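You operate a simulated robot arm through the tools that you are given. There is no shell and no other tool. Be economical: measure what you need, move in short steps, check, and stop when the job is done.

You are at the controls of a simulated two-armed robot. One attempt, no reset.

## Task
Pick up the carton marked "masks" from the ledge at the gravity table with one hand, pass it to the other hand and put it on the sample bench. Set down upright: carton.
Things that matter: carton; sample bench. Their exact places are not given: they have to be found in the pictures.

Only the result counts: the job must be done as asked and must still hold three seconds after the hand-in. Knocking over, shifting, dropping, spilling or breaking anything else fails it.

## Robot
Two 7-joint arms with two-finger parallel grippers on one trunk, on a base that drives. Base frame: it is fixed to the floor where the robot stands at the start and does not move with it; the origin is under the middle of the robot, x ahead of it, y to its left, z up. Units: m, rad, N and s.
The left shoulder is at the start at [0.06, 0.189, 1.153], the right one opposite. With the tool pointing down near the work surface each hand reaches from about 0.1 to 0.64 m from the robot's upright axis, wherever it stands, measured 20 degrees to its own side. Places, roughly: sample bench [-3.3, -1.3, 0.8]. Payload 3.43 kg a hand.
Tool frame (each hand has its own): the origin (TCP) lies between the finger pads and is the grasp point; the fingertips stand 0.03 m ahead of it; z points along the fingers, y is the line along which they close. Largest opening 0.094 m; finger width 0.028, thickness 0.01; the body of the gripper, 0.05 by 0.096 m, starts 0.055 m behind the TCP.
Orientation is that of the tool frame in the base frame, as a unit quaternion [w, x, y, z]. With the fingers straight down and closing along the base's y, the tool's x points along the base's -x, its y along +y and its z along -z.

## Interface
- The arms move only by the tool send_rows. It takes "left_moves", "right_moves" or both (then of equal length, played together; a hand with none holds still); each is a list of rows, each a list of 6 numbers: the shift along the tool's x, y, z in units of 400 mm (1.0 is 400 mm), then the turn, a rotation vector about the tool's x, y, z in units of 60 degrees (1.0 is 60 degrees). In form: [[x, y, z, wx, wy, wz], ...]. A call has 1 to 20 rows; each row is the pose to reach, as a shift and turn from the pose commanded when the call began, along the tool's axes at that moment. "left_grip" and "right_grip" are, for a hand that has rows, the gripper command, from -1 (fully open) to 1 (shut), values between in proportion, set as the call begins (left out, the last holds). A call with a number of a shift or a turn outside -1 to 1 is refused whole. Rows are played at 5 a second. More than 0.05 m and 0.15 rad between two rows, or a gripper value outside its range, and nothing of the call is played. Where a pose cannot be reached the arm comes as near as it can. A force on the tool above 40 N (or 10 N above the force at the start of the call, whichever is more), or a blocked arm, ends the call early, and 0.2 s more pass. The fingers move at their own pace (about 0.153 m/s each) and stop on an object; they squeeze with about 35 N. The grip force told is the motor's: it shows also when the fingers shut on nothing. Time passes only in rows, and 0.2 s behind the last, so rows that repeat a pose let the fingers close. It gives the time, the measured TCP pose, the force on the tool (base axes), the opening and the grip force at its end, in the units of the frame above (readings bear some noise), with the torque about the TCP (base axes, N m) and any sound that the robot's microphone picked up.
- Cameras (640 x 400 px; columns grow to the right, rows downward): "scene" is now at [0.016, -0.0046, 1.6793]; the picture's right is [-0.19, -0.98, 0.00], its down [-0.84, 0.16, -0.52] and it looks along [0.51, -0.10, -0.85] (base axes); focal length 281 px, centre (320, 200). "left" rides on the left gripper at [0.076, -0.014, -0.103] in its tool frame; the picture's right is [0.18, 0.98, 0.00], its down [-0.75, 0.14, -0.64] and it looks along [-0.63, 0.12, 0.77] (tool axes); focal length 243 px, centre (320, 200). "right" rides on the right gripper at [0.076, 0.014, -0.102] in its tool frame; the picture's right is [-0.18, 0.98, 0.00], its down [-0.75, -0.14, -0.64] and it looks along [-0.63, -0.12, 0.77] (tool axes); focal length 243 px, centre (320, 200).
- capture(camera): a new picture of that camera. No time passes.
- raise_lower(by): slides the trunk up (or, below 0, down) by that many m; the arms and the scene camera ride with it, the base frame stays. It gives what a move gives, with no picture.
- roll_base(legs): drives the robot by 1 to 6 legs, each [ahead, left, turn to the left] in m, m and rad, along the robot's own axes; the way and the turn of a leg run together, so that a leg with both is an arc; at most 1.5 m and 3.142 rad a leg. The arms and the cameras ride along, it lands a little off, and it stops where it bumps. It gives what a move gives.
- turn_head(pan, tilt): turns the head with the scene camera to pan (to the left, within 1.501 rad either way) and tilt (down, from -0.506 to 1.204), counted from straight ahead of the robot. It gives what a move gives.
- probe_pixels(camera, pixels): for up to 12 pixels [column, row] of the newest picture of that camera ("zoom" is the newest enlarged one), the place [x, y, z] in the base frame of the surface seen there, good to about 0.002 m, but the place of the scene camera against the robot may be out by one fixed shift of up to 0.025 m in any direction. No time passes.
- inspect(camera, box): a new picture of the part [left, top, right, bottom] of that camera's present view, enlarged. No time passes.
- sign_off(): hands the job in; it is judged then, once.

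Keep the steps short. Do not move on a guess: measure, check each grasp and each placing, and mend mistakes. In all there are 80 turns and 58 pictures (those below and enlarged ones count). Leave the grippers open and the arms clear of the work at the hand-in unless told otherwise, and finish with a single line.

The tools are called after ">>>" as name(argument=value, ...) on one line, values as JSON. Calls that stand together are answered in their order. send_rows: Moves the arms, as the interface text tells. Its arguments: {"type":"object","properties":{"left_moves":{"type":"array","items":{"type":"array","items":{"type":"number"}}},"left_grip":{"type":"number"},"right_moves":{"type":"array","items":{"type":"array","items":{"type":"number"}}},"right_grip":{"type":"number"}},"required":[]} The other tools are called the same way: raise_lower (by) slides the trunk up or down; roll_base (legs) drives the base; turn_head (pan, tilt) turns the head that bears the scene camera; capture (camera) takes a picture; probe_pixels (camera, pixels) gives the place of the surface under pixels of a picture; inspect (camera, box) takes an enlarged picture of a part of a camera's view; sign_off () hands the job in.

At the start:

```text
clock: 0.0
left_ee_pos: [0.4863, 0.1421, 1.0729]
left_tool_rot: [0.0, 0.0, 1.0, 0.0]
left_ft_force: [-0.4, -0.9, 0.4]
left_torque: [0.01, -0.02, 0.01]
left_finger_gap: 0.0945
left_grip_force: 0.1
right_ee_pos: [0.329, -0.1166, 1.0515]
right_tool_rot: [0.0, 0.0, 1.0, 0.0]
right_ft_force: [-1.3, -1.0, 0.0]
right_torque: [-0.01, 0.01, 0.02]
right_finger_gap: 0.0939
right_grip_force: 0.0
trunk travel left (down, up): [-0.825, 0.165]
robot x, y, heading: [0.0012, -0.0018, -0.002]
head pan, tilt: [-0.188, 1.023]
```

scene: 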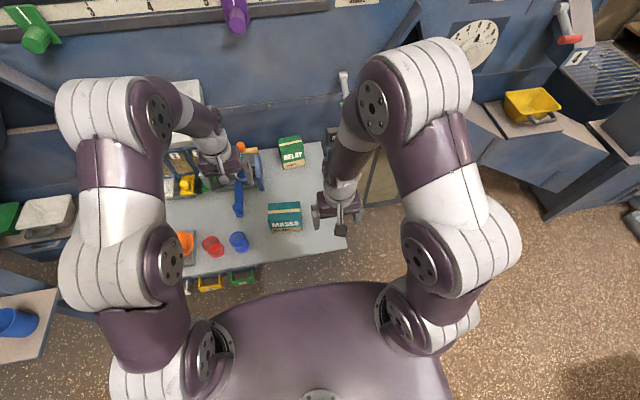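
right: 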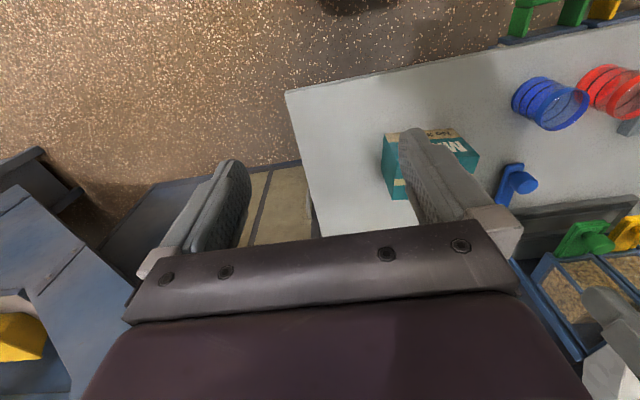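
left: 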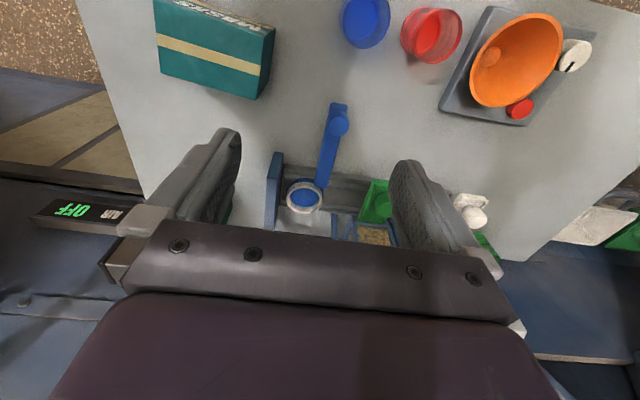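

I see a carton marked "MASKS" near scene (285,217) and another one, "RELAY", at (291,152). I'll enlarge that area and measure it.

>>> inspect(camera="scene", box=[160, 120, 360, 300])

>>> probe_pixels(camera="left", pixels=[[155, 5], [162, 72], [258, 98], [273, 30], [205, 15], [150, 120], [300, 70], [212, 55], [265, 60], [337, 125]])

>>> probe_pixels(camera="scene", pixels=[[270, 205], [299, 203], [302, 228], [270, 230], [285, 213], [255, 240], [310, 240], [345, 245], [185, 270], [330, 165], [239, 200], [291, 148]])

```text
2.22 times, centred on (260, 210) of scene
```

zoom: 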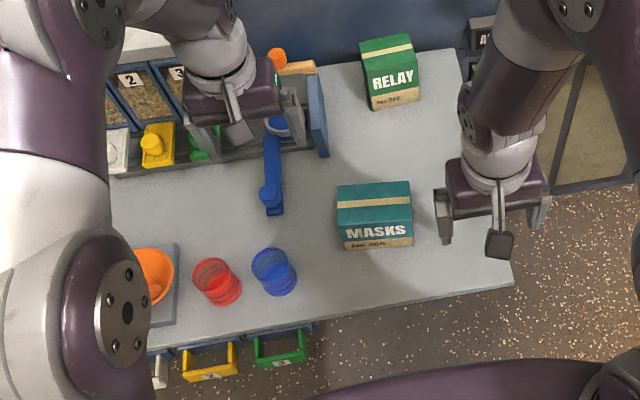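

```text
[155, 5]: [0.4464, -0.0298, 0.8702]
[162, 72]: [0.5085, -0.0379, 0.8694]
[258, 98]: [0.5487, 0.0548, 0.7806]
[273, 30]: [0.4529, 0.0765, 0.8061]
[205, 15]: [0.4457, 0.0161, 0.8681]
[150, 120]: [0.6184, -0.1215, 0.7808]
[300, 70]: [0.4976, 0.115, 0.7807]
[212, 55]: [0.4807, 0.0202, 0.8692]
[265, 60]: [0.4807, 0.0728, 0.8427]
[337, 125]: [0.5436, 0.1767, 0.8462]
```

```text
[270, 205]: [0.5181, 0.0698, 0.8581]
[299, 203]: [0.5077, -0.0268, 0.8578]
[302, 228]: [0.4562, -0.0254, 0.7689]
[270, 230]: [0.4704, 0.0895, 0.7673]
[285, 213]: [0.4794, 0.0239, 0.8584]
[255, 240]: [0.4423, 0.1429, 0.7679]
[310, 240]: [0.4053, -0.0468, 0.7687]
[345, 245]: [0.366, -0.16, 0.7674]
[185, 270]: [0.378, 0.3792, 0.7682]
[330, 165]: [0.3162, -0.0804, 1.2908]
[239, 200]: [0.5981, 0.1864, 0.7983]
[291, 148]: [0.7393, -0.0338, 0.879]
```

The carton stands at about x 0.446–0.515, y -0.035–0.07, with its top at 0.869 by the left camera. The scene camera reads about 0.011 too low. I'll enlarge it in the left picture to get exact edges.

>>> inspect(camera="left", box=[130, 0, 310, 112])

```text
3.56 times, centred on (220, 56) of left
```

zoom: 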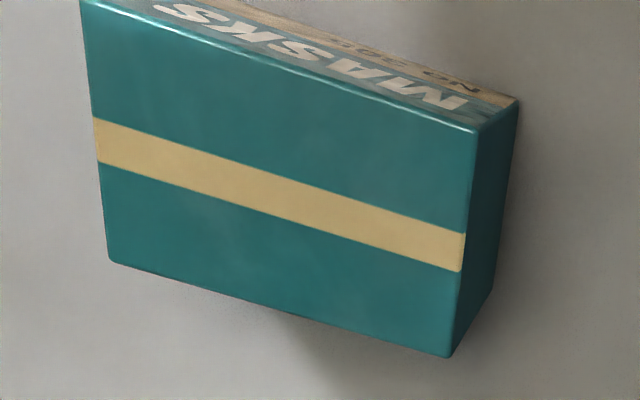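

>>> probe_pixels(camera="zoom", pixels=[[90, 8], [112, 258], [448, 350], [472, 134], [280, 68], [280, 306], [200, 35], [400, 110], [180, 279], [380, 332], [515, 105], [490, 292]])

```text
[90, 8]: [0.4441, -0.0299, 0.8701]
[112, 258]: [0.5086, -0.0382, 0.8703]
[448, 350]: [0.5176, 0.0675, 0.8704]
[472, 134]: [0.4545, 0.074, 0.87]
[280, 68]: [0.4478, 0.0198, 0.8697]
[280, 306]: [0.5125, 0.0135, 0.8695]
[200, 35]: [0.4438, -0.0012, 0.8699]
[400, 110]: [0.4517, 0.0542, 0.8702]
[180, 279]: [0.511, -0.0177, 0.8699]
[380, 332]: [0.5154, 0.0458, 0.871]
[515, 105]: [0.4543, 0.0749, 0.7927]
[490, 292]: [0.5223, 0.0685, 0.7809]
```

Top corners are A(.444,-.030), B(.509,-.038), C(.518,.068) and D(.4545,.074). That puts the centre at (.481,.018), with the size about .067 × .108 × .089 and the long axis along (.092,.996). I'll grip across the short side. The left hand will take the +y end leaning outward, and the right hand will take the -y end later. First I turn the left tool by 60° about its z.

>>> send_rows(left_moves=[[0, 0, 0, 0, 0, 0.125], [0, 0, 0, 0, 0, 0.25], [0, 0, 0, 0, 0, 0.375], [0, 0, 0, 0, 0, 0.5], [0, 0, 0, 0, 0, 0.625], [0, 0, 0, 0, 0, 0.75], [0, 0, 0, 0, 0, 0.875], [0, 0, 0, 0, 0, 1.0]], left_grip=-1)

```text
clock: 1.8
left_ee_pos: [0.487, 0.1419, 1.0735]
left_tool_rot: [0.0, 0.501, 0.865, 0.0]
left_ft_force: [0.0, 0.8, 0.6]
left_torque: [-0.01, 0.01, -0.01]
left_finger_gap: 0.0941
left_grip_force: 0.1
right_ee_pos: [0.3291, -0.1176, 1.0523]
right_tool_rot: [0.0, 0.0, 1.0, 0.0]
right_ft_force: [0.7, 0.1, 0.1]
right_torque: [0.0, 0.01, -0.02]
right_finger_gap: 0.0941
right_grip_force: 0.0
trunk travel left (down, up): [-0.825, 0.165]
robot x, y, heading: [-0.0042, 0.0002, 0.003]
head pan, tilt: [-0.188, 1.023]
```

Next comes the remaining 35.3°.

>>> send_rows(left_moves=[[0, 0, 0, 0, 0, 0.1176], [0, 0, 0, 0, 0, 0.2352], [0, 0, 0, 0, 0, 0.3528], [0, 0, 0, 0, 0, 0.4704], [0, 0, 0, 0, 0, 0.588]])

>>> send_rows(left_moves=[[0, 0, 0, 0, -0.104, 0], [0, 0, 0, 0, -0.208, 0], [0, 0, 0, 0, -0.312, 0], [0, 0, 0, 0, -0.4167, 0], [0, 0, 0, 0, -0.4167, 0]])

```text
clock: 3.0
left_ee_pos: [0.4859, 0.1429, 1.0725]
left_tool_rot: [0.0, 0.74, 0.673, 0.0]
left_ft_force: [1.2, -0.1, 0.3]
left_torque: [-0.01, 0.03, -0.02]
left_finger_gap: 0.0938
left_grip_force: 0.0
right_ee_pos: [0.3282, -0.1178, 1.0526]
right_tool_rot: [-0.001, 0.0, 1.0, 0.0]
right_ft_force: [-0.7, 0.2, -0.1]
right_torque: [0.0, -0.02, -0.05]
right_finger_gap: 0.0941
right_grip_force: 0.0
trunk travel left (down, up): [-0.825, 0.165]
robot x, y, heading: [-0.0028, -0.0, 0.004]
head pan, tilt: [-0.188, 1.023]
```

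```text
clock: 4.2
left_ee_pos: [0.4847, 0.1425, 1.0725]
left_tool_rot: [0.145, 0.722, 0.657, -0.16]
left_ft_force: [0.3, -0.4, 0.2]
left_torque: [0.0, -0.01, 0.0]
left_finger_gap: 0.0943
left_grip_force: 0.0
right_ee_pos: [0.3285, -0.1182, 1.0512]
right_tool_rot: [-0.001, 0.001, 1.0, 0.0]
right_ft_force: [-0.4, 0.4, -0.4]
right_torque: [0.0, 0.01, -0.02]
right_finger_gap: 0.0939
right_grip_force: 0.0
trunk travel left (down, up): [-0.825, 0.165]
robot x, y, heading: [0.0035, 0.0, 0.002]
head pan, tilt: [-0.188, 1.023]
```

The tool axes check out: z = (-.04,-.42,-.91), and it closes along (.995,-.09,0). I move to a pre-grasp point 0.12 m back along the tool axis, then look.

>>> send_rows(left_moves=[[0.0127, 0.0063, 0.103, 0, 0, 0], [0.0253, 0.0127, 0.206, 0, 0, 0], [0.038, 0.019, 0.309, 0, 0, 0], [0.038, 0.019, 0.309, 0, 0, 0]])

>>> capture(camera="left")

```text
clock: 5.2
left_ee_pos: [0.4916, 0.1044, 0.9524]
left_tool_rot: [0.145, 0.722, 0.658, -0.16]
left_ft_force: [-0.3, -0.1, -0.6]
left_torque: [0.03, -0.02, -0.01]
left_finger_gap: 0.0938
left_grip_force: 0.0
right_ee_pos: [0.3285, -0.1173, 1.0523]
right_tool_rot: [0.0, 0.0, 1.0, 0.0]
right_ft_force: [0.2, 0.5, 0.7]
right_torque: [-0.01, -0.03, -0.01]
right_finger_gap: 0.0938
right_grip_force: 0.2
trunk travel left (down, up): [-0.825, 0.165]
robot x, y, heading: [-0.0009, 0.0053, -0.002]
head pan, tilt: [-0.188, 1.023]
```

```text
52 pictures are left
```

left: 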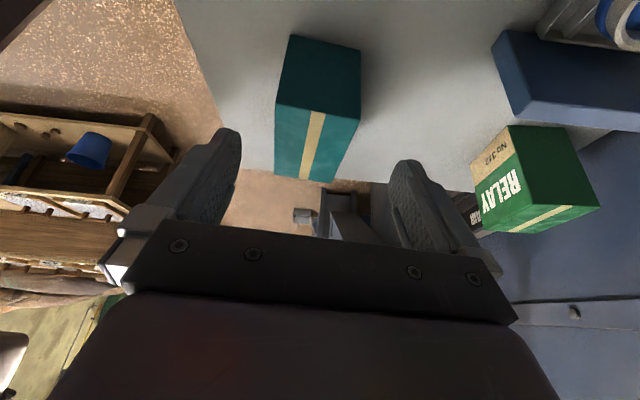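

The carton sits between the fingers. I measure its top edges again from this close view.

>>> probe_pixels(camera="left", pixels=[[278, 106], [278, 172], [358, 123], [333, 178], [318, 110], [290, 60], [350, 75]])

```text
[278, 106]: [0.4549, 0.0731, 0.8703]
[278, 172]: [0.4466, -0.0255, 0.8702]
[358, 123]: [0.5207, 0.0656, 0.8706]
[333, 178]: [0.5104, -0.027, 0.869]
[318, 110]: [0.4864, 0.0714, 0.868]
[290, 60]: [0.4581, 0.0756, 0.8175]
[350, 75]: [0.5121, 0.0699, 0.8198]
```

The measurements agree, and the straight advance ends centred on the carton. I advance 0.12 m.

>>> send_rows(left_moves=[[0, 0, 0.075, 0, 0, 0], [0, 0, 0.15, 0, 0, 0], [0, 0, 0.2, 0, 0, 0], [0, 0, 0.25, 0, 0, 0], [0, 0, 0.3, 0, 0, 0], [0, 0, 0.3, 0, 0, 0]])

>>> capture(camera="left")

```text
clock: 6.6
left_ee_pos: [0.4823, 0.0535, 0.8463]
left_tool_rot: [0.146, 0.722, 0.657, -0.16]
left_ft_force: [0.7, -0.4, 0.4]
left_torque: [-0.02, 0.01, 0.02]
left_finger_gap: 0.094
left_grip_force: 0.1
right_ee_pos: [0.3295, -0.1179, 1.0523]
right_tool_rot: [0.0, 0.001, 1.0, 0.0]
right_ft_force: [0.3, 0.1, -0.7]
right_torque: [-0.04, -0.03, -0.01]
right_finger_gap: 0.0937
right_grip_force: 0.1
trunk travel left (down, up): [-0.825, 0.165]
robot x, y, heading: [-0.0, -0.0006, -0.002]
head pan, tilt: [-0.188, 1.023]
```

```text
51 pictures are left
```

left: 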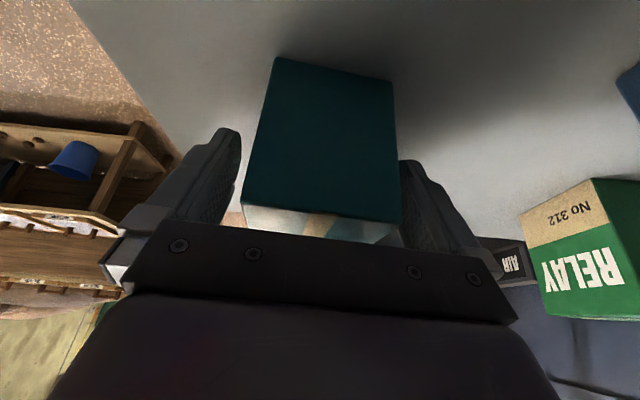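

The fingers straddle the carton, so I close them.

>>> send_rows(left_moves=[[0, 0, 0, 0, 0, 0], [0, 0, 0, 0, 0, 0], [0, 0, 0, 0, 0, 0], [0, 0, 0, 0, 0, 0]], left_grip=1)

```text
clock: 7.6
left_ee_pos: [0.4822, 0.0528, 0.846]
left_tool_rot: [0.147, 0.721, 0.658, -0.16]
left_ft_force: [0.6, -0.1, -0.8]
left_torque: [0.03, 0.0, 0.02]
left_finger_gap: 0.0739
left_grip_force: 34.9
right_ee_pos: [0.3298, -0.1172, 1.0514]
right_tool_rot: [-0.001, 0.0, 1.0, 0.0]
right_ft_force: [-0.5, 1.1, 0.1]
right_torque: [0.03, 0.02, -0.01]
right_finger_gap: 0.0939
right_grip_force: 0.0
trunk travel left (down, up): [-0.825, 0.165]
robot x, y, heading: [-0.0005, -0.0006, -0.001]
head pan, tilt: [-0.188, 1.023]
```

It grips at a 0.074 gap with 35 N. I lift straight up 0.15 m.

>>> send_rows(left_moves=[[-0.0158, 0, -0.034, 0, 0, 0], [-0.0395, 0, -0.085, 0, 0, 0], [-0.079, 0, -0.17, 0, 0, 0], [-0.1185, 0, -0.255, 0, 0, 0], [-0.158, 0, -0.34, 0, 0, 0], [-0.158, 0, -0.34, 0, 0, 0]])

>>> capture(camera="scene")

>>> capture(camera="right")

```text
clock: 9.0
left_ee_pos: [0.484, 0.0526, 0.9955]
left_tool_rot: [0.146, 0.721, 0.658, -0.161]
left_ft_force: [0.8, 0.6, -0.2]
left_torque: [0.02, 0.0, 0.02]
left_finger_gap: 0.0
left_grip_force: 33.0
right_ee_pos: [0.3294, -0.1163, 1.0518]
right_tool_rot: [0.0, 0.0, 1.0, 0.0]
right_ft_force: [0.8, 0.4, 0.0]
right_torque: [-0.02, -0.07, 0.0]
right_finger_gap: 0.0939
right_grip_force: 0.0
trunk travel left (down, up): [-0.825, 0.165]
robot x, y, heading: [-0.001, -0.0025, 0.007]
head pan, tilt: [-0.188, 1.023]
```

```text
50 pictures are left
```

scene: 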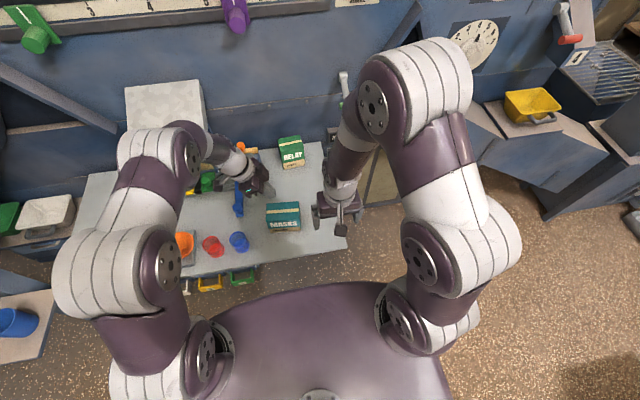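

```text
49 pictures are left
```

right: 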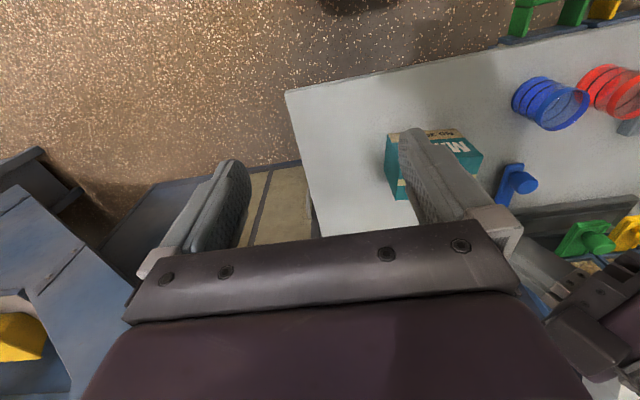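

The gap reads 0 and the carton is still on the ledge, so it slipped out. I open the fingers and look closely at the carton.

>>> send_rows(left_moves=[[0, 0, 0, 0, 0, 0], [0, 0, 0, 0, 0, 0], [0, 0, 0, 0, 0, 0], [0, 0, 0, 0, 0, 0]], left_grip=-1)

>>> capture(camera="left")

>>> inspect(camera="scene", box=[220, 170, 320, 240])

```text
clock: 10.0
left_ee_pos: [0.4842, 0.0527, 0.997]
left_tool_rot: [0.146, 0.722, 0.657, -0.161]
left_ft_force: [-0.4, -0.6, -0.8]
left_torque: [0.01, 0.01, -0.01]
left_finger_gap: 0.0939
left_grip_force: 0.0
right_ee_pos: [0.3291, -0.1167, 1.0526]
right_tool_rot: [0.0, -0.001, 1.0, -0.001]
right_ft_force: [0.4, 0.1, 0.1]
right_torque: [0.0, 0.01, 0.01]
right_finger_gap: 0.0939
right_grip_force: 0.1
trunk travel left (down, up): [-0.825, 0.165]
robot x, y, heading: [0.0023, -0.0021, -0.001]
head pan, tilt: [-0.188, 1.023]
```

```text
48 pictures are left
```

left: 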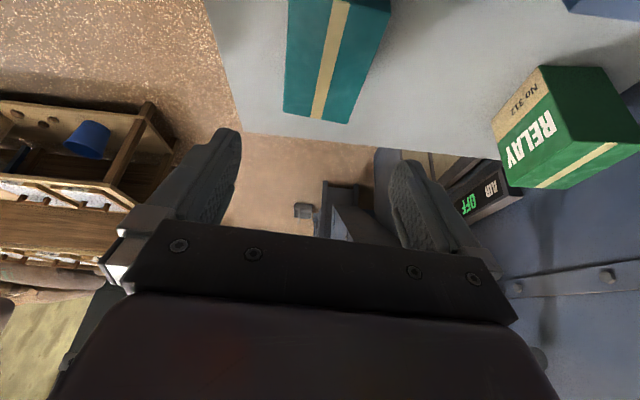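

```text
5.71 times, centred on (270, 205) of scene
```

zoom: 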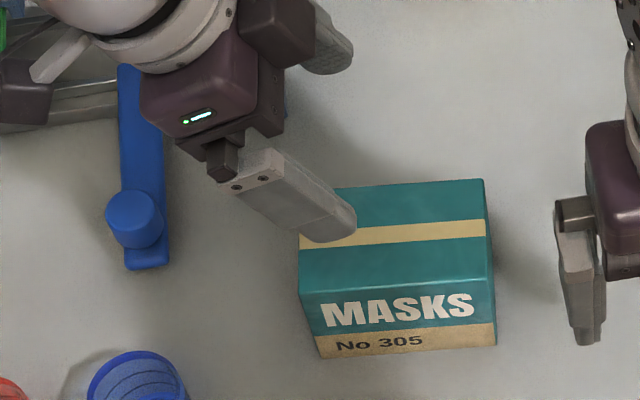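

The carton stands upright. I measure its new pose.

>>> probe_pixels(camera="left", pixels=[[286, 108], [347, 120], [287, 40], [290, 3], [386, 15], [372, 60]])

>>> probe_pixels(camera="zoom", pixels=[[303, 288], [489, 276], [482, 183], [360, 188], [322, 355], [494, 342], [400, 282], [400, 349], [440, 186]])

```text
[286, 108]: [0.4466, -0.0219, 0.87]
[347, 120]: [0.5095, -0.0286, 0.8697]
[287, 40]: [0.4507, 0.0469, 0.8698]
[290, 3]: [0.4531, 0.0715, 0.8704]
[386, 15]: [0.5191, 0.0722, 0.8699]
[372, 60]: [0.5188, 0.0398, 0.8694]
```

```text
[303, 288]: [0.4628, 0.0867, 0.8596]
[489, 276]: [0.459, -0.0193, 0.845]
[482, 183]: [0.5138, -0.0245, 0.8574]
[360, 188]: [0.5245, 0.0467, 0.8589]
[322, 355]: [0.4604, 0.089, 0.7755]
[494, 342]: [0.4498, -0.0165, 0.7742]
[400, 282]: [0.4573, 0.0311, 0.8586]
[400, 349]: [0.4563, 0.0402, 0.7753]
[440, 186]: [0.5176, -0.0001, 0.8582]
```

The carton's now at roughly x .447–.519, y -.025–.075. Lifting 35 mm off-centre probably let it pivot out of the pads. I'll grip with the tool straight down and nearer the centre, and lift slowly while watching the forces. First I straighten the tool and rise a bit.

>>> send_rows(left_moves=[[0, 0, -0.05, 0, 0.104, 0], [0, 0, -0.1, 0, 0.208, 0], [0, 0, -0.14, 0, 0.312, 0], [0, 0, -0.1675, 0, 0.4167, 0], [0, 0, -0.1675, 0, 0.4167, 0]])

>>> inspect(camera="left", box=[200, 0, 440, 150])

```text
clock: 11.2
left_ee_pos: [0.4874, 0.0824, 1.0575]
left_tool_rot: [-0.001, 0.739, 0.674, 0.001]
left_ft_force: [0.2, -0.2, 0.2]
left_torque: [0.01, 0.05, -0.02]
left_finger_gap: 0.094
left_grip_force: 0.1
right_ee_pos: [0.3292, -0.1167, 1.0524]
right_tool_rot: [0.0, 0.0, 1.0, 0.0]
right_ft_force: [-0.1, -0.2, 0.0]
right_torque: [0.03, -0.02, 0.03]
right_finger_gap: 0.0939
right_grip_force: 0.1
trunk travel left (down, up): [-0.825, 0.165]
robot x, y, heading: [-0.0014, 0.0015, 0.001]
head pan, tilt: [-0.188, 1.023]
```

```text
2.67 times, centred on (320, 75) of left
```

zoom: 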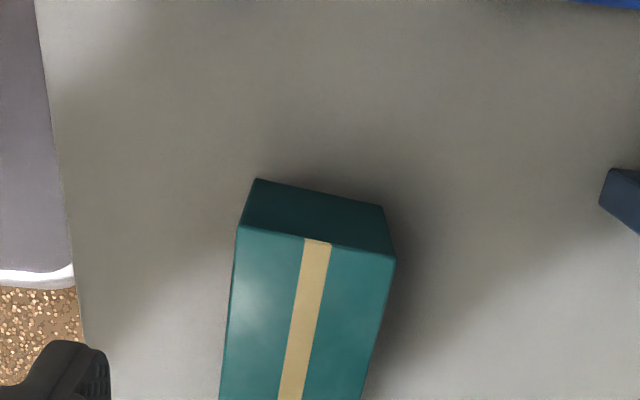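

>>> probe_pixels(camera="zoom", pixels=[[239, 232], [236, 290], [230, 350], [392, 264], [383, 320], [370, 375], [316, 245], [260, 235], [370, 258], [320, 320]])

>>> inspect(camera="left", box=[240, 75, 400, 200])

```text
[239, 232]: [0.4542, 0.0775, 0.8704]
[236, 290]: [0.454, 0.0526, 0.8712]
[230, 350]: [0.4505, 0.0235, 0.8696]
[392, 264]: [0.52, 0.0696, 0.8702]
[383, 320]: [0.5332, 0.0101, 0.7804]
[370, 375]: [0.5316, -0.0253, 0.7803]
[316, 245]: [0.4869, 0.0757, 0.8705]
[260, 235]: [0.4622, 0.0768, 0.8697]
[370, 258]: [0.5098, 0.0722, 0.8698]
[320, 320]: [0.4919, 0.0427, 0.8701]
```

```text
3.20 times, centred on (320, 138) of left
```

zoom: 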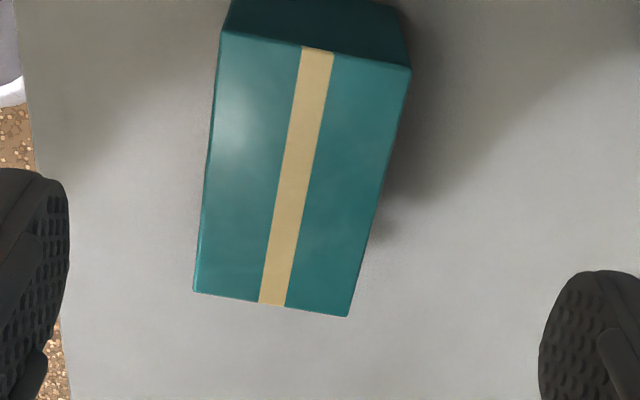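

>>> probe_pixels(camera="zoom", pixels=[[224, 36], [407, 73], [346, 313], [196, 289], [272, 302], [318, 52], [208, 170], [374, 195], [290, 175]])

```text
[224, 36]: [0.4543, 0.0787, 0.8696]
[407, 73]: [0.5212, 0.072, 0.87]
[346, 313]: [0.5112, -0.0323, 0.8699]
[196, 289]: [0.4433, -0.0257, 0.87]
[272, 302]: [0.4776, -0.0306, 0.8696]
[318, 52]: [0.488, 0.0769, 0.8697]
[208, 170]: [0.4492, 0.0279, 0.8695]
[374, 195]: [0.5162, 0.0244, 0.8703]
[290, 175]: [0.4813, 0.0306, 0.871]
```

New corners give the centre at (.4825,.0232), the top at .870 and yaw about 5.9°. I move down to u=+0.02 and depth 0.028, tool straight down.

>>> send_rows(left_moves=[[-0.05, 0, 0.08, 0, 0, 0.005], [-0.097, 0.001, 0.17, 0, 0, 0.01], [-0.097, 0.001, 0.28, 0, 0, 0.01], [-0.097, 0.001, 0.37, 0, 0, 0.01], [-0.097, 0.001, 0.44, 0, 0, 0.01], [-0.097, 0.001, 0.5, 0, 0, 0.01], [-0.097, 0.001, 0.537, 0, 0, 0.01], [-0.097, 0.001, 0.537, 0, 0, 0.01]])

>>> send_rows(left_moves=[[0, 0, 0, 0, 0, 0], [0, 0, 0, 0, 0, 0], [0, 0, 0, 0, 0, 0], [0, 0, 0, 0, 0, 0], [0, 0, 0, 0, 0, 0], [0, 0, 0, 0, 0, 0]], left_grip=1)

>>> inspect(camera="scene", box=[220, 170, 320, 240])

```text
clock: 13.0
left_ee_pos: [0.4838, 0.0432, 0.8424]
left_tool_rot: [0.0, 0.743, 0.67, 0.0]
left_ft_force: [0.3, 0.1, -0.1]
left_torque: [0.01, 0.0, -0.05]
left_finger_gap: 0.0941
left_grip_force: 0.0
right_ee_pos: [0.3289, -0.1178, 1.0515]
right_tool_rot: [0.0, 0.0, 1.0, 0.0]
right_ft_force: [0.2, -0.5, 0.1]
right_torque: [-0.01, 0.02, 0.0]
right_finger_gap: 0.094
right_grip_force: 0.0
trunk travel left (down, up): [-0.825, 0.165]
robot x, y, heading: [0.0013, 0.0053, -0.0]
head pan, tilt: [-0.188, 1.023]
```

```text
clock: 14.4
left_ee_pos: [0.4848, 0.0431, 0.8418]
left_tool_rot: [0.0, 0.742, 0.67, 0.0]
left_ft_force: [0.8, 0.3, 0.0]
left_torque: [-0.02, 0.0, -0.01]
left_finger_gap: 0.0737
left_grip_force: 34.5
right_ee_pos: [0.3294, -0.1182, 1.0506]
right_tool_rot: [0.001, 0.001, 1.0, -0.001]
right_ft_force: [0.1, -0.2, 0.0]
right_torque: [0.01, 0.0, 0.0]
right_finger_gap: 0.0939
right_grip_force: 0.1
trunk travel left (down, up): [-0.825, 0.165]
robot x, y, heading: [0.0004, -0.0025, -0.004]
head pan, tilt: [-0.188, 1.023]
```

```text
5.71 times, centred on (270, 205) of scene
```

zoom: 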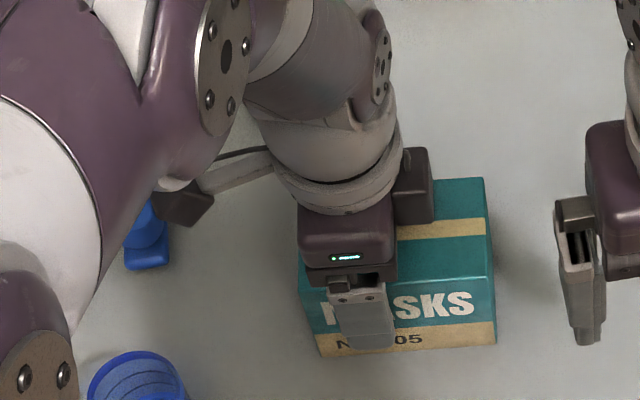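

It grips at 0.0737 with 35 N. I lift only 12 mm, slowly, and read the forces.

>>> send_rows(left_moves=[[0, 0, -0.0075, 0, 0, 0], [0, 0, -0.015, 0, 0, 0], [0, 0, -0.0225, 0, 0, 0], [0, 0, -0.03, 0, 0, 0]])

>>> inspect(camera="scene", box=[220, 170, 320, 240])

```text
clock: 15.4
left_ee_pos: [0.4839, 0.0431, 0.8552]
left_tool_rot: [0.0, 0.743, 0.669, 0.0]
left_ft_force: [0.2, -0.5, -1.2]
left_torque: [0.02, 0.02, -0.01]
left_finger_gap: 0.0735
left_grip_force: 35.4
right_ee_pos: [0.3293, -0.1184, 1.0523]
right_tool_rot: [0.0, 0.0, 1.0, 0.0]
right_ft_force: [0.5, -0.8, 0.2]
right_torque: [0.01, 0.02, -0.03]
right_finger_gap: 0.0939
right_grip_force: 0.0
trunk travel left (down, up): [-0.825, 0.165]
robot x, y, heading: [0.0011, 0.0002, 0.002]
head pan, tilt: [-0.188, 1.023]
```

```text
5.71 times, centred on (270, 205) of scene
```

zoom: 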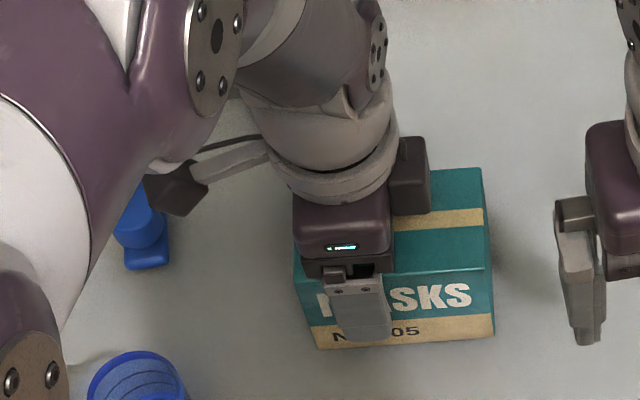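

I check whether the carton rose level with the hand.

>>> probe_pixels(camera="zoom", pixels=[[470, 180], [440, 240], [300, 255], [480, 250], [400, 338], [485, 332], [320, 343], [325, 353], [475, 345]])

>>> capture(camera="right")

```text
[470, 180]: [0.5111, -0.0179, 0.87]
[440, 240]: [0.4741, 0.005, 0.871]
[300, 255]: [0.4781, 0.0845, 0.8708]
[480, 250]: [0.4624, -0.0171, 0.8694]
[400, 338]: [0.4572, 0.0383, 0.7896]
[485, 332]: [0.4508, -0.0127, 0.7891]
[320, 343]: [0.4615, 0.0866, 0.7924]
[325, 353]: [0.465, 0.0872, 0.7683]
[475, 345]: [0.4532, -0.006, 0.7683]
```

```text
42 pictures are left
```

right: 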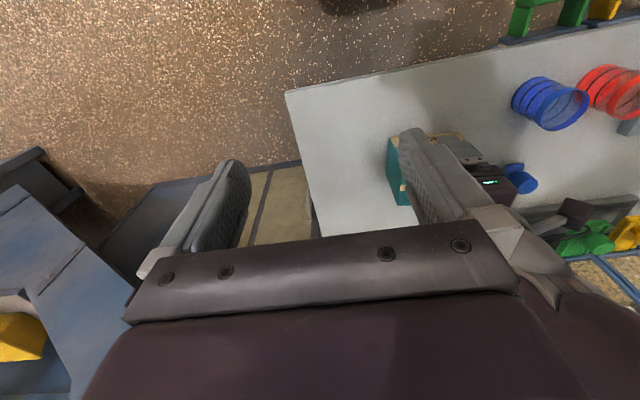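

All top points rose level by 12 mm, so it is held. I keep lifting gently at 12 mm per row, then check.

>>> send_rows(left_moves=[[0, 0, -0.025, 0, 0, 0], [0, 0, -0.05, 0, 0, 0], [0, 0, -0.075, 0, 0, 0], [0, 0, -0.1, 0, 0, 0], [0, 0, -0.125, 0, 0, 0], [0, 0, -0.15, 0, 0, 0], [0, 0, -0.175, 0, 0, 0], [0, 0, -0.2, 0, 0, 0], [0, 0, -0.225, 0, 0, 0], [0, 0, -0.25, 0, 0, 0], [0, 0, -0.275, 0, 0, 0], [0, 0, -0.3, 0, 0, 0]])

>>> inspect(camera="scene", box=[220, 150, 360, 240])

```text
clock: 18.0
left_ee_pos: [0.4845, 0.0434, 0.9749]
left_tool_rot: [0.0, 0.742, 0.67, 0.0]
left_ft_force: [-0.4, 0.0, -1.9]
left_torque: [0.02, -0.01, 0.0]
left_finger_gap: 0.0741
left_grip_force: 35.3
right_ee_pos: [0.3277, -0.1165, 1.0515]
right_tool_rot: [0.0, 0.0, 1.0, 0.0]
right_ft_force: [0.3, -0.2, 0.0]
right_torque: [0.0, -0.02, 0.02]
right_finger_gap: 0.094
right_grip_force: 0.0
trunk travel left (down, up): [-0.825, 0.165]
robot x, y, heading: [0.0047, 0.0013, 0.004]
head pan, tilt: [-0.188, 1.023]
```

```text
4.44 times, centred on (290, 195) of scene
```

zoom: 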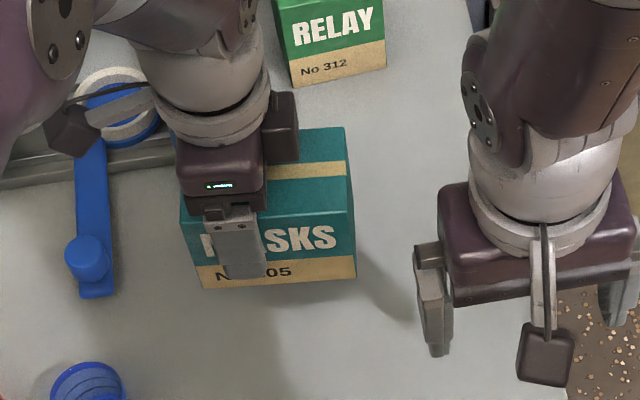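

The carton is held level and weighs about 0.2 kg. Next I prepare the right hand: turn it -84° about its z so the camera faces outward and move it to the carton's -y side, staying clear at y ≈ -0.15.

>>> send_rows(right_moves=[[0, -0.05, -0.02, 0, 0, -0.125], [0, -0.1, -0.04, 0, 0, -0.25], [-0.05, -0.12, -0.05, 0, 0, -0.375], [-0.1, -0.12, -0.05, 0, 0, -0.5], [-0.17, -0.12, -0.05, 0, 0, -0.625], [-0.24, -0.12, -0.05, 0, 0, -0.75], [-0.3, -0.12, -0.05, 0, 0, -0.875], [-0.354, -0.12, -0.05, 0, 0, -1.0]], right_grip=-1)

>>> send_rows(right_moves=[[0, 0, 0, 0, 0, -0.135], [0, 0, 0, 0, 0, -0.27], [0, 0, 0, 0, 0, -0.403], [0, 0, 0, 0, 0, -0.403]])

```text
clock: 19.8
left_ee_pos: [0.4854, 0.0423, 0.973]
left_tool_rot: [-0.001, 0.742, 0.67, -0.001]
left_ft_force: [-0.5, -0.2, -1.7]
left_torque: [0.04, 0.0, -0.01]
left_finger_gap: 0.0739
left_grip_force: 35.5
right_ee_pos: [0.4699, -0.1645, 1.0699]
right_tool_rot: [0.0, -0.502, 0.865, 0.001]
right_ft_force: [-0.6, -0.1, 0.2]
right_torque: [-0.01, 0.03, -0.04]
right_finger_gap: 0.094
right_grip_force: 0.1
trunk travel left (down, up): [-0.825, 0.165]
robot x, y, heading: [-0.0032, -0.0004, 0.003]
head pan, tilt: [-0.188, 1.023]
```

```text
clock: 20.8
left_ee_pos: [0.4845, 0.0419, 0.9735]
left_tool_rot: [0.0, 0.743, 0.67, 0.0]
left_ft_force: [-0.1, 0.1, -1.2]
left_torque: [0.04, 0.01, -0.05]
left_finger_gap: 0.074
left_grip_force: 34.9
right_ee_pos: [0.4695, -0.165, 1.0709]
right_tool_rot: [0.0, -0.671, 0.742, 0.0]
right_ft_force: [0.2, 0.2, -0.2]
right_torque: [0.0, 0.01, 0.01]
right_finger_gap: 0.0937
right_grip_force: 0.1
trunk travel left (down, up): [-0.825, 0.165]
robot x, y, heading: [-0.0025, -0.0049, -0.001]
head pan, tilt: [-0.188, 1.023]
```

Next I tilt the right tool 45° about its own y and look with its camera.

>>> send_rows(right_moves=[[0, 0, 0, 0, -0.125, 0], [0, 0, 0, 0, -0.25, 0], [0, 0, 0, 0, -0.375, 0], [0, 0, 0, 0, -0.5, 0], [0, 0, 0, 0, -0.625, 0], [0, 0, 0, 0, -0.75, 0], [0, 0, 0, 0, -0.75, 0]])

>>> capture(camera="right")

```text
clock: 22.4
left_ee_pos: [0.4846, 0.0434, 0.9736]
left_tool_rot: [0.0, 0.742, 0.67, 0.0]
left_ft_force: [0.6, 0.1, -0.3]
left_torque: [-0.02, -0.02, -0.01]
left_finger_gap: 0.0739
left_grip_force: 34.5
right_ee_pos: [0.4719, -0.1654, 1.0727]
right_tool_rot: [0.278, -0.621, 0.688, 0.251]
right_ft_force: [0.5, -0.3, -0.3]
right_torque: [0.01, 0.01, -0.01]
right_finger_gap: 0.0941
right_grip_force: 0.0
right hand out of reach, approached as far as the arm can: row 6
trunk travel left (down, up): [-0.825, 0.165]
robot x, y, heading: [0.0003, -0.0035, -0.001]
head pan, tilt: [-0.188, 1.023]
```

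```text
40 pictures are left
```

right: 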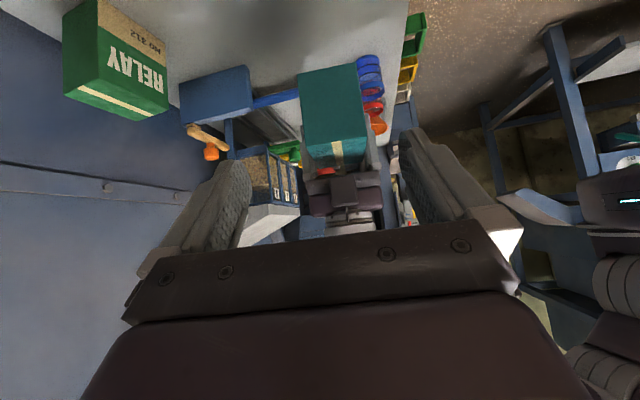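

A tilt of about 43.7° was reached, which is near the limit, so I'll use about 40°. First I measure the carton's -y end in this view.

>>> probe_pixels(camera="right", pixels=[[309, 143], [364, 138], [302, 78], [353, 66], [335, 110], [336, 139], [315, 165], [360, 160], [336, 75]])

>>> send_rows(right_moves=[[0, 0, 0, 0, 0.045, 0], [0, 0, 0, 0, 0.09, 0], [0, 0, 0, 0, 0.09, 0]])

```text
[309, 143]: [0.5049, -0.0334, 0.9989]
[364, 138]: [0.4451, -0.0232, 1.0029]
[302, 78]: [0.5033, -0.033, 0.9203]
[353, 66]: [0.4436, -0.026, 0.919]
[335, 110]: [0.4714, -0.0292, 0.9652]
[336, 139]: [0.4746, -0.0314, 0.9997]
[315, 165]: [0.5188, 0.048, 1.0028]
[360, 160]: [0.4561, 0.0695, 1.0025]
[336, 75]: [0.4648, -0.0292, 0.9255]
```

```text
clock: 23.2
left_ee_pos: [0.4828, 0.0431, 0.9738]
left_tool_rot: [0.0, 0.742, 0.67, 0.0]
left_ft_force: [-0.3, 0.7, -1.2]
left_torque: [0.03, 0.02, 0.02]
left_finger_gap: 0.0738
left_grip_force: 35.0
right_ee_pos: [0.4698, -0.1656, 1.0725]
right_tool_rot: [0.251, -0.631, 0.698, 0.227]
right_ft_force: [-0.2, 0.4, 0.2]
right_torque: [0.03, 0.01, -0.01]
right_finger_gap: 0.0939
right_grip_force: 0.0
trunk travel left (down, up): [-0.825, 0.165]
robot x, y, heading: [0.0019, -0.0, -0.003]
head pan, tilt: [-0.188, 1.023]
```

The carton hangs level: top 1.002, -y end at y ≈ -0.03. A 35° tilt lets the right hand grip closer to the centre (u=-0.027, depth 0.042) while clearing the left fingers. To be safe I lower the carton to about 2 cm above the ledge for the hand-over and set the right tilt to 35° at the same time.

>>> send_rows(left_moves=[[0, 0, 0.035, 0, 0, 0], [0, 0, 0.07, 0, 0, 0], [0, 0, 0.105, 0, 0, 0], [0, 0, 0.14, 0, 0, 0], [0, 0, 0.175, 0, 0, 0], [0, 0, 0.21, 0, 0, 0], [0, 0, 0.245, 0, 0, 0], [0, 0, 0.28, 0, 0, 0]], right_moves=[[0, 0, 0, 0, 0.02, 0], [0, 0, 0, 0, 0.04, 0], [0, 0, 0, 0, 0.06, 0], [0, 0, 0, 0, 0.077, 0], [0, 0, 0, 0, 0.077, 0], [0, 0, 0, 0, 0.077, 0], [0, 0, 0, 0, 0.077, 0], [0, 0, 0, 0, 0.077, 0]])

```text
clock: 25.0
left_ee_pos: [0.4865, 0.0439, 0.862]
left_tool_rot: [0.001, 0.742, 0.67, 0.0]
left_ft_force: [-0.1, 0.4, -1.2]
left_torque: [0.02, 0.0, 0.01]
left_finger_gap: 0.0736
left_grip_force: 34.6
right_ee_pos: [0.4708, -0.1649, 1.0717]
right_tool_rot: [0.223, -0.639, 0.708, 0.202]
right_ft_force: [0.2, 0.0, -0.5]
right_torque: [0.01, 0.0, -0.02]
right_finger_gap: 0.094
right_grip_force: 0.1
trunk travel left (down, up): [-0.825, 0.165]
robot x, y, heading: [0.0003, -0.0007, -0.002]
head pan, tilt: [-0.188, 1.023]
```

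I move the right hand to a pre-grasp point 0.12 m back from its target, then look.

>>> send_rows(right_moves=[[-0.0026, 0.0046, 0.097, 0, 0, 0], [-0.0052, 0.0092, 0.194, 0, 0, 0], [-0.0079, 0.0139, 0.292, 0, 0, 0], [-0.0105, 0.0185, 0.389, 0, 0, 0], [-0.0105, 0.0185, 0.389, 0, 0, 0]])

>>> capture(camera="right")

```text
clock: 26.2
left_ee_pos: [0.4852, 0.044, 0.8611]
left_tool_rot: [0.0, 0.742, 0.67, 0.0]
left_ft_force: [0.2, 0.4, -1.4]
left_torque: [0.03, -0.03, 0.0]
left_finger_gap: 0.0738
left_grip_force: 35.0
right_ee_pos: [0.4725, -0.0706, 0.9456]
right_tool_rot: [0.222, -0.64, 0.708, 0.201]
right_ft_force: [0.4, -0.8, -0.3]
right_torque: [-0.01, -0.01, 0.04]
right_finger_gap: 0.0942
right_grip_force: 0.1
trunk travel left (down, up): [-0.825, 0.165]
robot x, y, heading: [-0.0007, -0.0027, 0.004]
head pan, tilt: [-0.188, 1.023]
```

```text
39 pictures are left
```

right: 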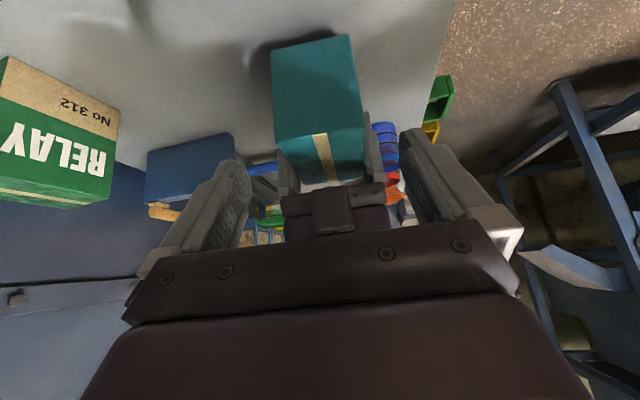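

A dark block juts from the left gripper towards the right hand, at right-view (330,210). I measure it for clearance.

>>> probe_pixels(camera="right", pixels=[[315, 210], [345, 190], [330, 232], [350, 205], [312, 192], [295, 205], [375, 200], [278, 145], [362, 130], [283, 175], [372, 170]])

>>> inspect(camera="right", box=[240, 20, 440, 250])

>>> inspect(camera="scene", box=[220, 130, 360, 240])

```text
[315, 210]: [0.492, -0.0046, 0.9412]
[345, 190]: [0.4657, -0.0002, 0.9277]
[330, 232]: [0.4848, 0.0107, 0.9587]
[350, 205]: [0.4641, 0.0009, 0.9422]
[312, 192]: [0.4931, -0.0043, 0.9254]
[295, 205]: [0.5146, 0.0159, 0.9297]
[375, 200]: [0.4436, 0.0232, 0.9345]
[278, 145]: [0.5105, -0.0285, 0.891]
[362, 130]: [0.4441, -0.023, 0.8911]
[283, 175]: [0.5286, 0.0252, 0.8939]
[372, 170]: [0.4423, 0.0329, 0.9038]
```

```text
1.74 times, centred on (340, 135) of right
```

zoom: 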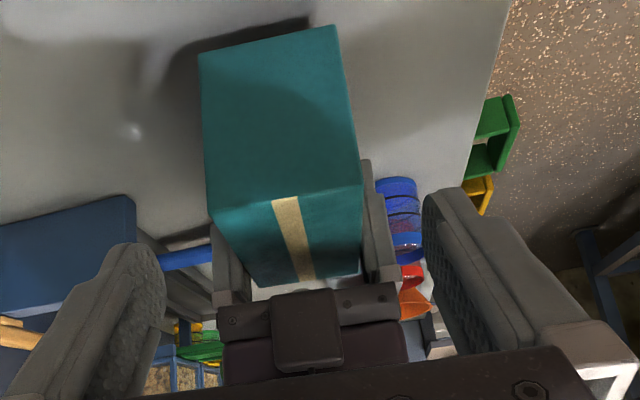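

```text
3.64 times, centred on (290, 185) of scene
```

zoom: 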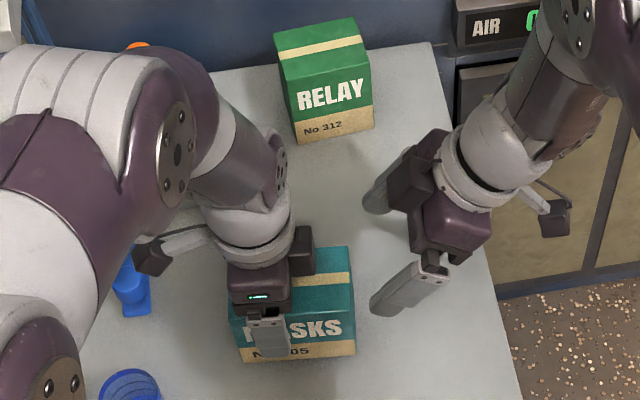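

The block occupies u ≥ -0.028 above z 0.92, and the right hand has one too. At 35° the two would touch, so I tilt further to about 42° and use u=-0.030, depth 0.044, which clears by about 5 mm. I tilt now at the pre-grasp.

>>> send_rows(right_moves=[[0, 0, 0, 0, -0.06, 0], [0, 0, 0, 0, -0.117, 0], [0, 0, 0, 0, -0.117, 0]])

```text
clock: 27.0
left_ee_pos: [0.4866, 0.0445, 0.8622]
left_tool_rot: [0.001, 0.743, 0.67, 0.0]
left_ft_force: [-0.1, 0.0, -1.3]
left_torque: [0.03, 0.02, 0.01]
left_finger_gap: 0.0739
left_grip_force: 35.1
right_ee_pos: [0.4734, -0.0719, 0.9456]
right_tool_rot: [0.266, -0.626, 0.693, 0.24]
right_ft_force: [0.3, 0.0, 0.3]
right_torque: [-0.07, 0.01, -0.06]
right_finger_gap: 0.0942
right_grip_force: 0.0
trunk travel left (down, up): [-0.825, 0.165]
robot x, y, heading: [-0.0003, 0.0029, 0.0]
head pan, tilt: [-0.188, 1.023]
```

The tilt is reached. I shift onto the approach line and advance 0.07 m first, then check.

>>> send_rows(right_moves=[[0.043, 0, -0.005, 0, 0, 0], [0.043, 0, 0.06, 0, 0, 0], [0.043, 0, 0.12, 0, 0, 0], [0.043, 0, 0.17, 0, 0, 0], [0.043, 0, 0.17, 0, 0, 0]])

>>> capture(camera="right")

>>> inspect(camera="scene", box=[240, 150, 360, 240])

```text
clock: 28.2
left_ee_pos: [0.4852, 0.0435, 0.8605]
left_tool_rot: [0.0, 0.742, 0.67, 0.0]
left_ft_force: [-0.2, -0.3, -1.4]
left_torque: [0.05, 0.02, 0.0]
left_finger_gap: 0.0739
left_grip_force: 34.6
right_ee_pos: [0.4757, -0.0389, 0.8842]
right_tool_rot: [0.266, -0.626, 0.693, 0.24]
right_ft_force: [-0.5, 0.3, -0.6]
right_torque: [0.0, 0.0, -0.02]
right_finger_gap: 0.094
right_grip_force: 0.1
trunk travel left (down, up): [-0.825, 0.165]
robot x, y, heading: [-0.0029, 0.0001, -0.006]
head pan, tilt: [-0.188, 1.023]
```

```text
36 pictures are left
```

right: 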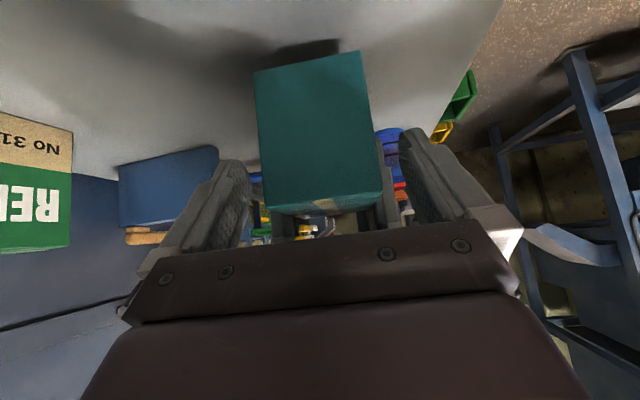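

```text
4.44 times, centred on (300, 195) of scene
```

zoom: 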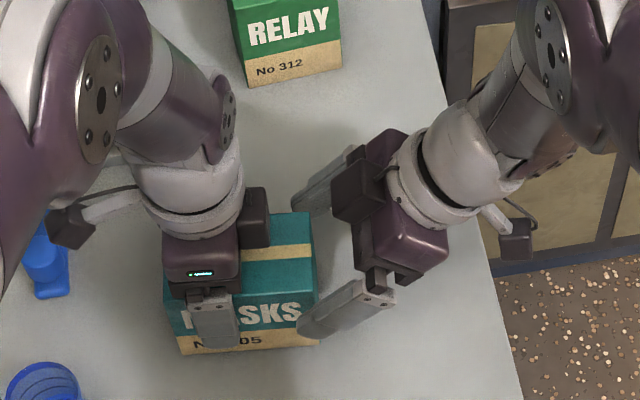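

The hands are aligned and clear. I advance the last 0.05 m.

>>> send_rows(right_moves=[[0, 0, 0.035, 0, 0, 0], [0, 0, 0.07, 0, 0, 0], [0, 0, 0.1, 0, 0, 0], [0, 0, 0.125, 0, 0, 0], [0, 0, 0.125, 0, 0, 0]])

>>> inspect(camera="scene", box=[240, 150, 360, 240])

```text
clock: 29.4
left_ee_pos: [0.4855, 0.0433, 0.8613]
left_tool_rot: [0.0, 0.743, 0.67, 0.001]
left_ft_force: [0.3, 0.3, -0.4]
left_torque: [0.02, 0.0, -0.01]
left_finger_gap: 0.0736
left_grip_force: 34.8
right_ee_pos: [0.4793, -0.0068, 0.848]
right_tool_rot: [0.266, -0.626, 0.693, 0.24]
right_ft_force: [0.0, -1.1, 1.1]
right_torque: [0.03, 0.02, 0.01]
right_finger_gap: 0.094
right_grip_force: 0.1
trunk travel left (down, up): [-0.825, 0.165]
robot x, y, heading: [-0.0001, -0.0012, -0.001]
head pan, tilt: [-0.188, 1.023]
```

```text
4.44 times, centred on (300, 195) of scene
```

zoom: 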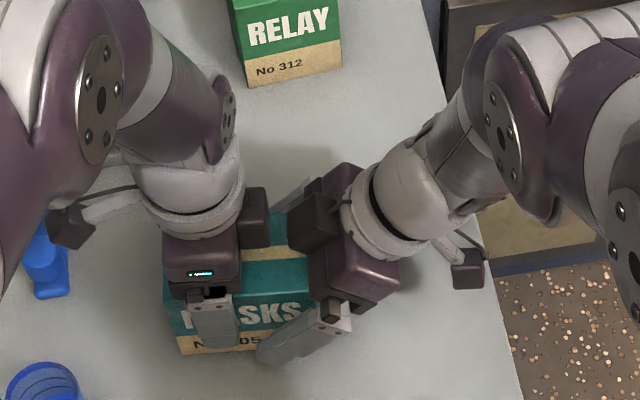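

It's in place without a hard contact, so I close the right hand.

>>> send_rows(right_moves=[[0, 0, 0, 0, 0, 0], [0, 0, 0, 0, 0, 0], [0, 0, 0, 0, 0, 0], [0, 0, 0, 0, 0, 0], [0, 0, 0, 0, 0, 0]], right_grip=1)

```text
clock: 30.6
left_ee_pos: [0.4849, 0.0435, 0.8618]
left_tool_rot: [0.0, 0.743, 0.67, 0.0]
left_ft_force: [-19.9, -2.0, 16.7]
left_torque: [-0.41, -0.06, -0.65]
left_finger_gap: 0.0736
left_grip_force: 35.2
right_ee_pos: [0.4793, -0.0063, 0.8478]
right_tool_rot: [0.267, -0.625, 0.693, 0.239]
right_ft_force: [18.9, 1.4, -16.0]
right_torque: [-0.47, 0.42, -0.32]
right_finger_gap: 0.074
right_grip_force: 35.0
trunk travel left (down, up): [-0.825, 0.165]
robot x, y, heading: [-0.0001, 0.0002, 0.001]
head pan, tilt: [-0.188, 1.023]
```

Both hands hold, but they push against each other with about 20 N in x and 16 N in z. I relieve this by nudging the right hand 1.5 mm in +x and 1 mm down.

>>> send_rows(right_moves=[[0.0008, -0.0018, 0.001, 0, 0, 0], [0.0017, -0.0037, 0.0019, 0, 0, 0], [0.0017, -0.0037, 0.0019, 0, 0, 0]])

```text
clock: 31.4
left_ee_pos: [0.486, 0.045, 0.8617]
left_tool_rot: [0.0, 0.742, 0.67, 0.0]
left_ft_force: [3.5, 3.6, -18.6]
left_torque: [0.51, 0.22, 0.23]
left_finger_gap: 0.0739
left_grip_force: 34.7
right_ee_pos: [0.4803, -0.007, 0.8482]
right_tool_rot: [0.266, -0.626, 0.692, 0.242]
right_ft_force: [-3.3, -2.4, 16.8]
right_torque: [0.46, -0.44, -0.09]
right_finger_gap: 0.0737
right_grip_force: 34.8
trunk travel left (down, up): [-0.825, 0.165]
robot x, y, heading: [0.0019, -0.0002, -0.003]
head pan, tilt: [-0.188, 1.023]
```

The x force is gone and the z force has flipped sign, so I go back up 0.5 mm.

>>> send_rows(right_moves=[[-0.0008, 0, -0.0009, 0, 0, 0], [-0.0008, 0, -0.0009, 0, 0, 0]])

```text
clock: 32.0
left_ee_pos: [0.4877, 0.0439, 0.8615]
left_tool_rot: [0.0, 0.742, 0.67, 0.0]
left_ft_force: [7.3, 3.3, -22.6]
left_torque: [0.65, 0.02, 0.25]
left_finger_gap: 0.0738
left_grip_force: 34.8
right_ee_pos: [0.4808, -0.0072, 0.8471]
right_tool_rot: [0.267, -0.625, 0.693, 0.24]
right_ft_force: [-8.2, -1.8, 21.2]
right_torque: [0.53, -0.3, 0.14]
right_finger_gap: 0.074
right_grip_force: 35.3
trunk travel left (down, up): [-0.825, 0.165]
robot x, y, heading: [-0.0046, -0.001, 0.001]
head pan, tilt: [-0.188, 1.023]
```

The remaining force is servo jitter between two stiff hands. The right grip is firm (0.074, 35 N), so I open the left hand in place and check.

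>>> send_rows(left_moves=[[0, 0, 0, 0, 0, 0], [0, 0, 0, 0, 0, 0], [0, 0, 0, 0, 0, 0]], left_grip=-1)

>>> inspect(camera="scene", box=[240, 150, 360, 240])

```text
clock: 32.8
left_ee_pos: [0.4857, 0.0432, 0.8623]
left_tool_rot: [0.0, 0.742, 0.67, 0.0]
left_ft_force: [-0.5, 0.1, 0.7]
left_torque: [0.01, 0.01, -0.02]
left_finger_gap: 0.0941
left_grip_force: 0.0
right_ee_pos: [0.4807, -0.0072, 0.8479]
right_tool_rot: [0.266, -0.626, 0.692, 0.241]
right_ft_force: [-0.1, -0.4, 0.0]
right_torque: [-0.04, -0.03, -0.04]
right_finger_gap: 0.0736
right_grip_force: 34.9
trunk travel left (down, up): [-0.825, 0.165]
robot x, y, heading: [-0.0053, -0.0003, 0.005]
head pan, tilt: [-0.188, 1.023]
```

```text
4.44 times, centred on (300, 195) of scene
```

zoom: 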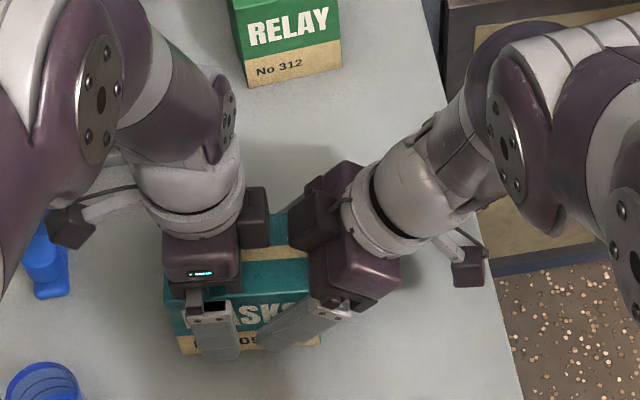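

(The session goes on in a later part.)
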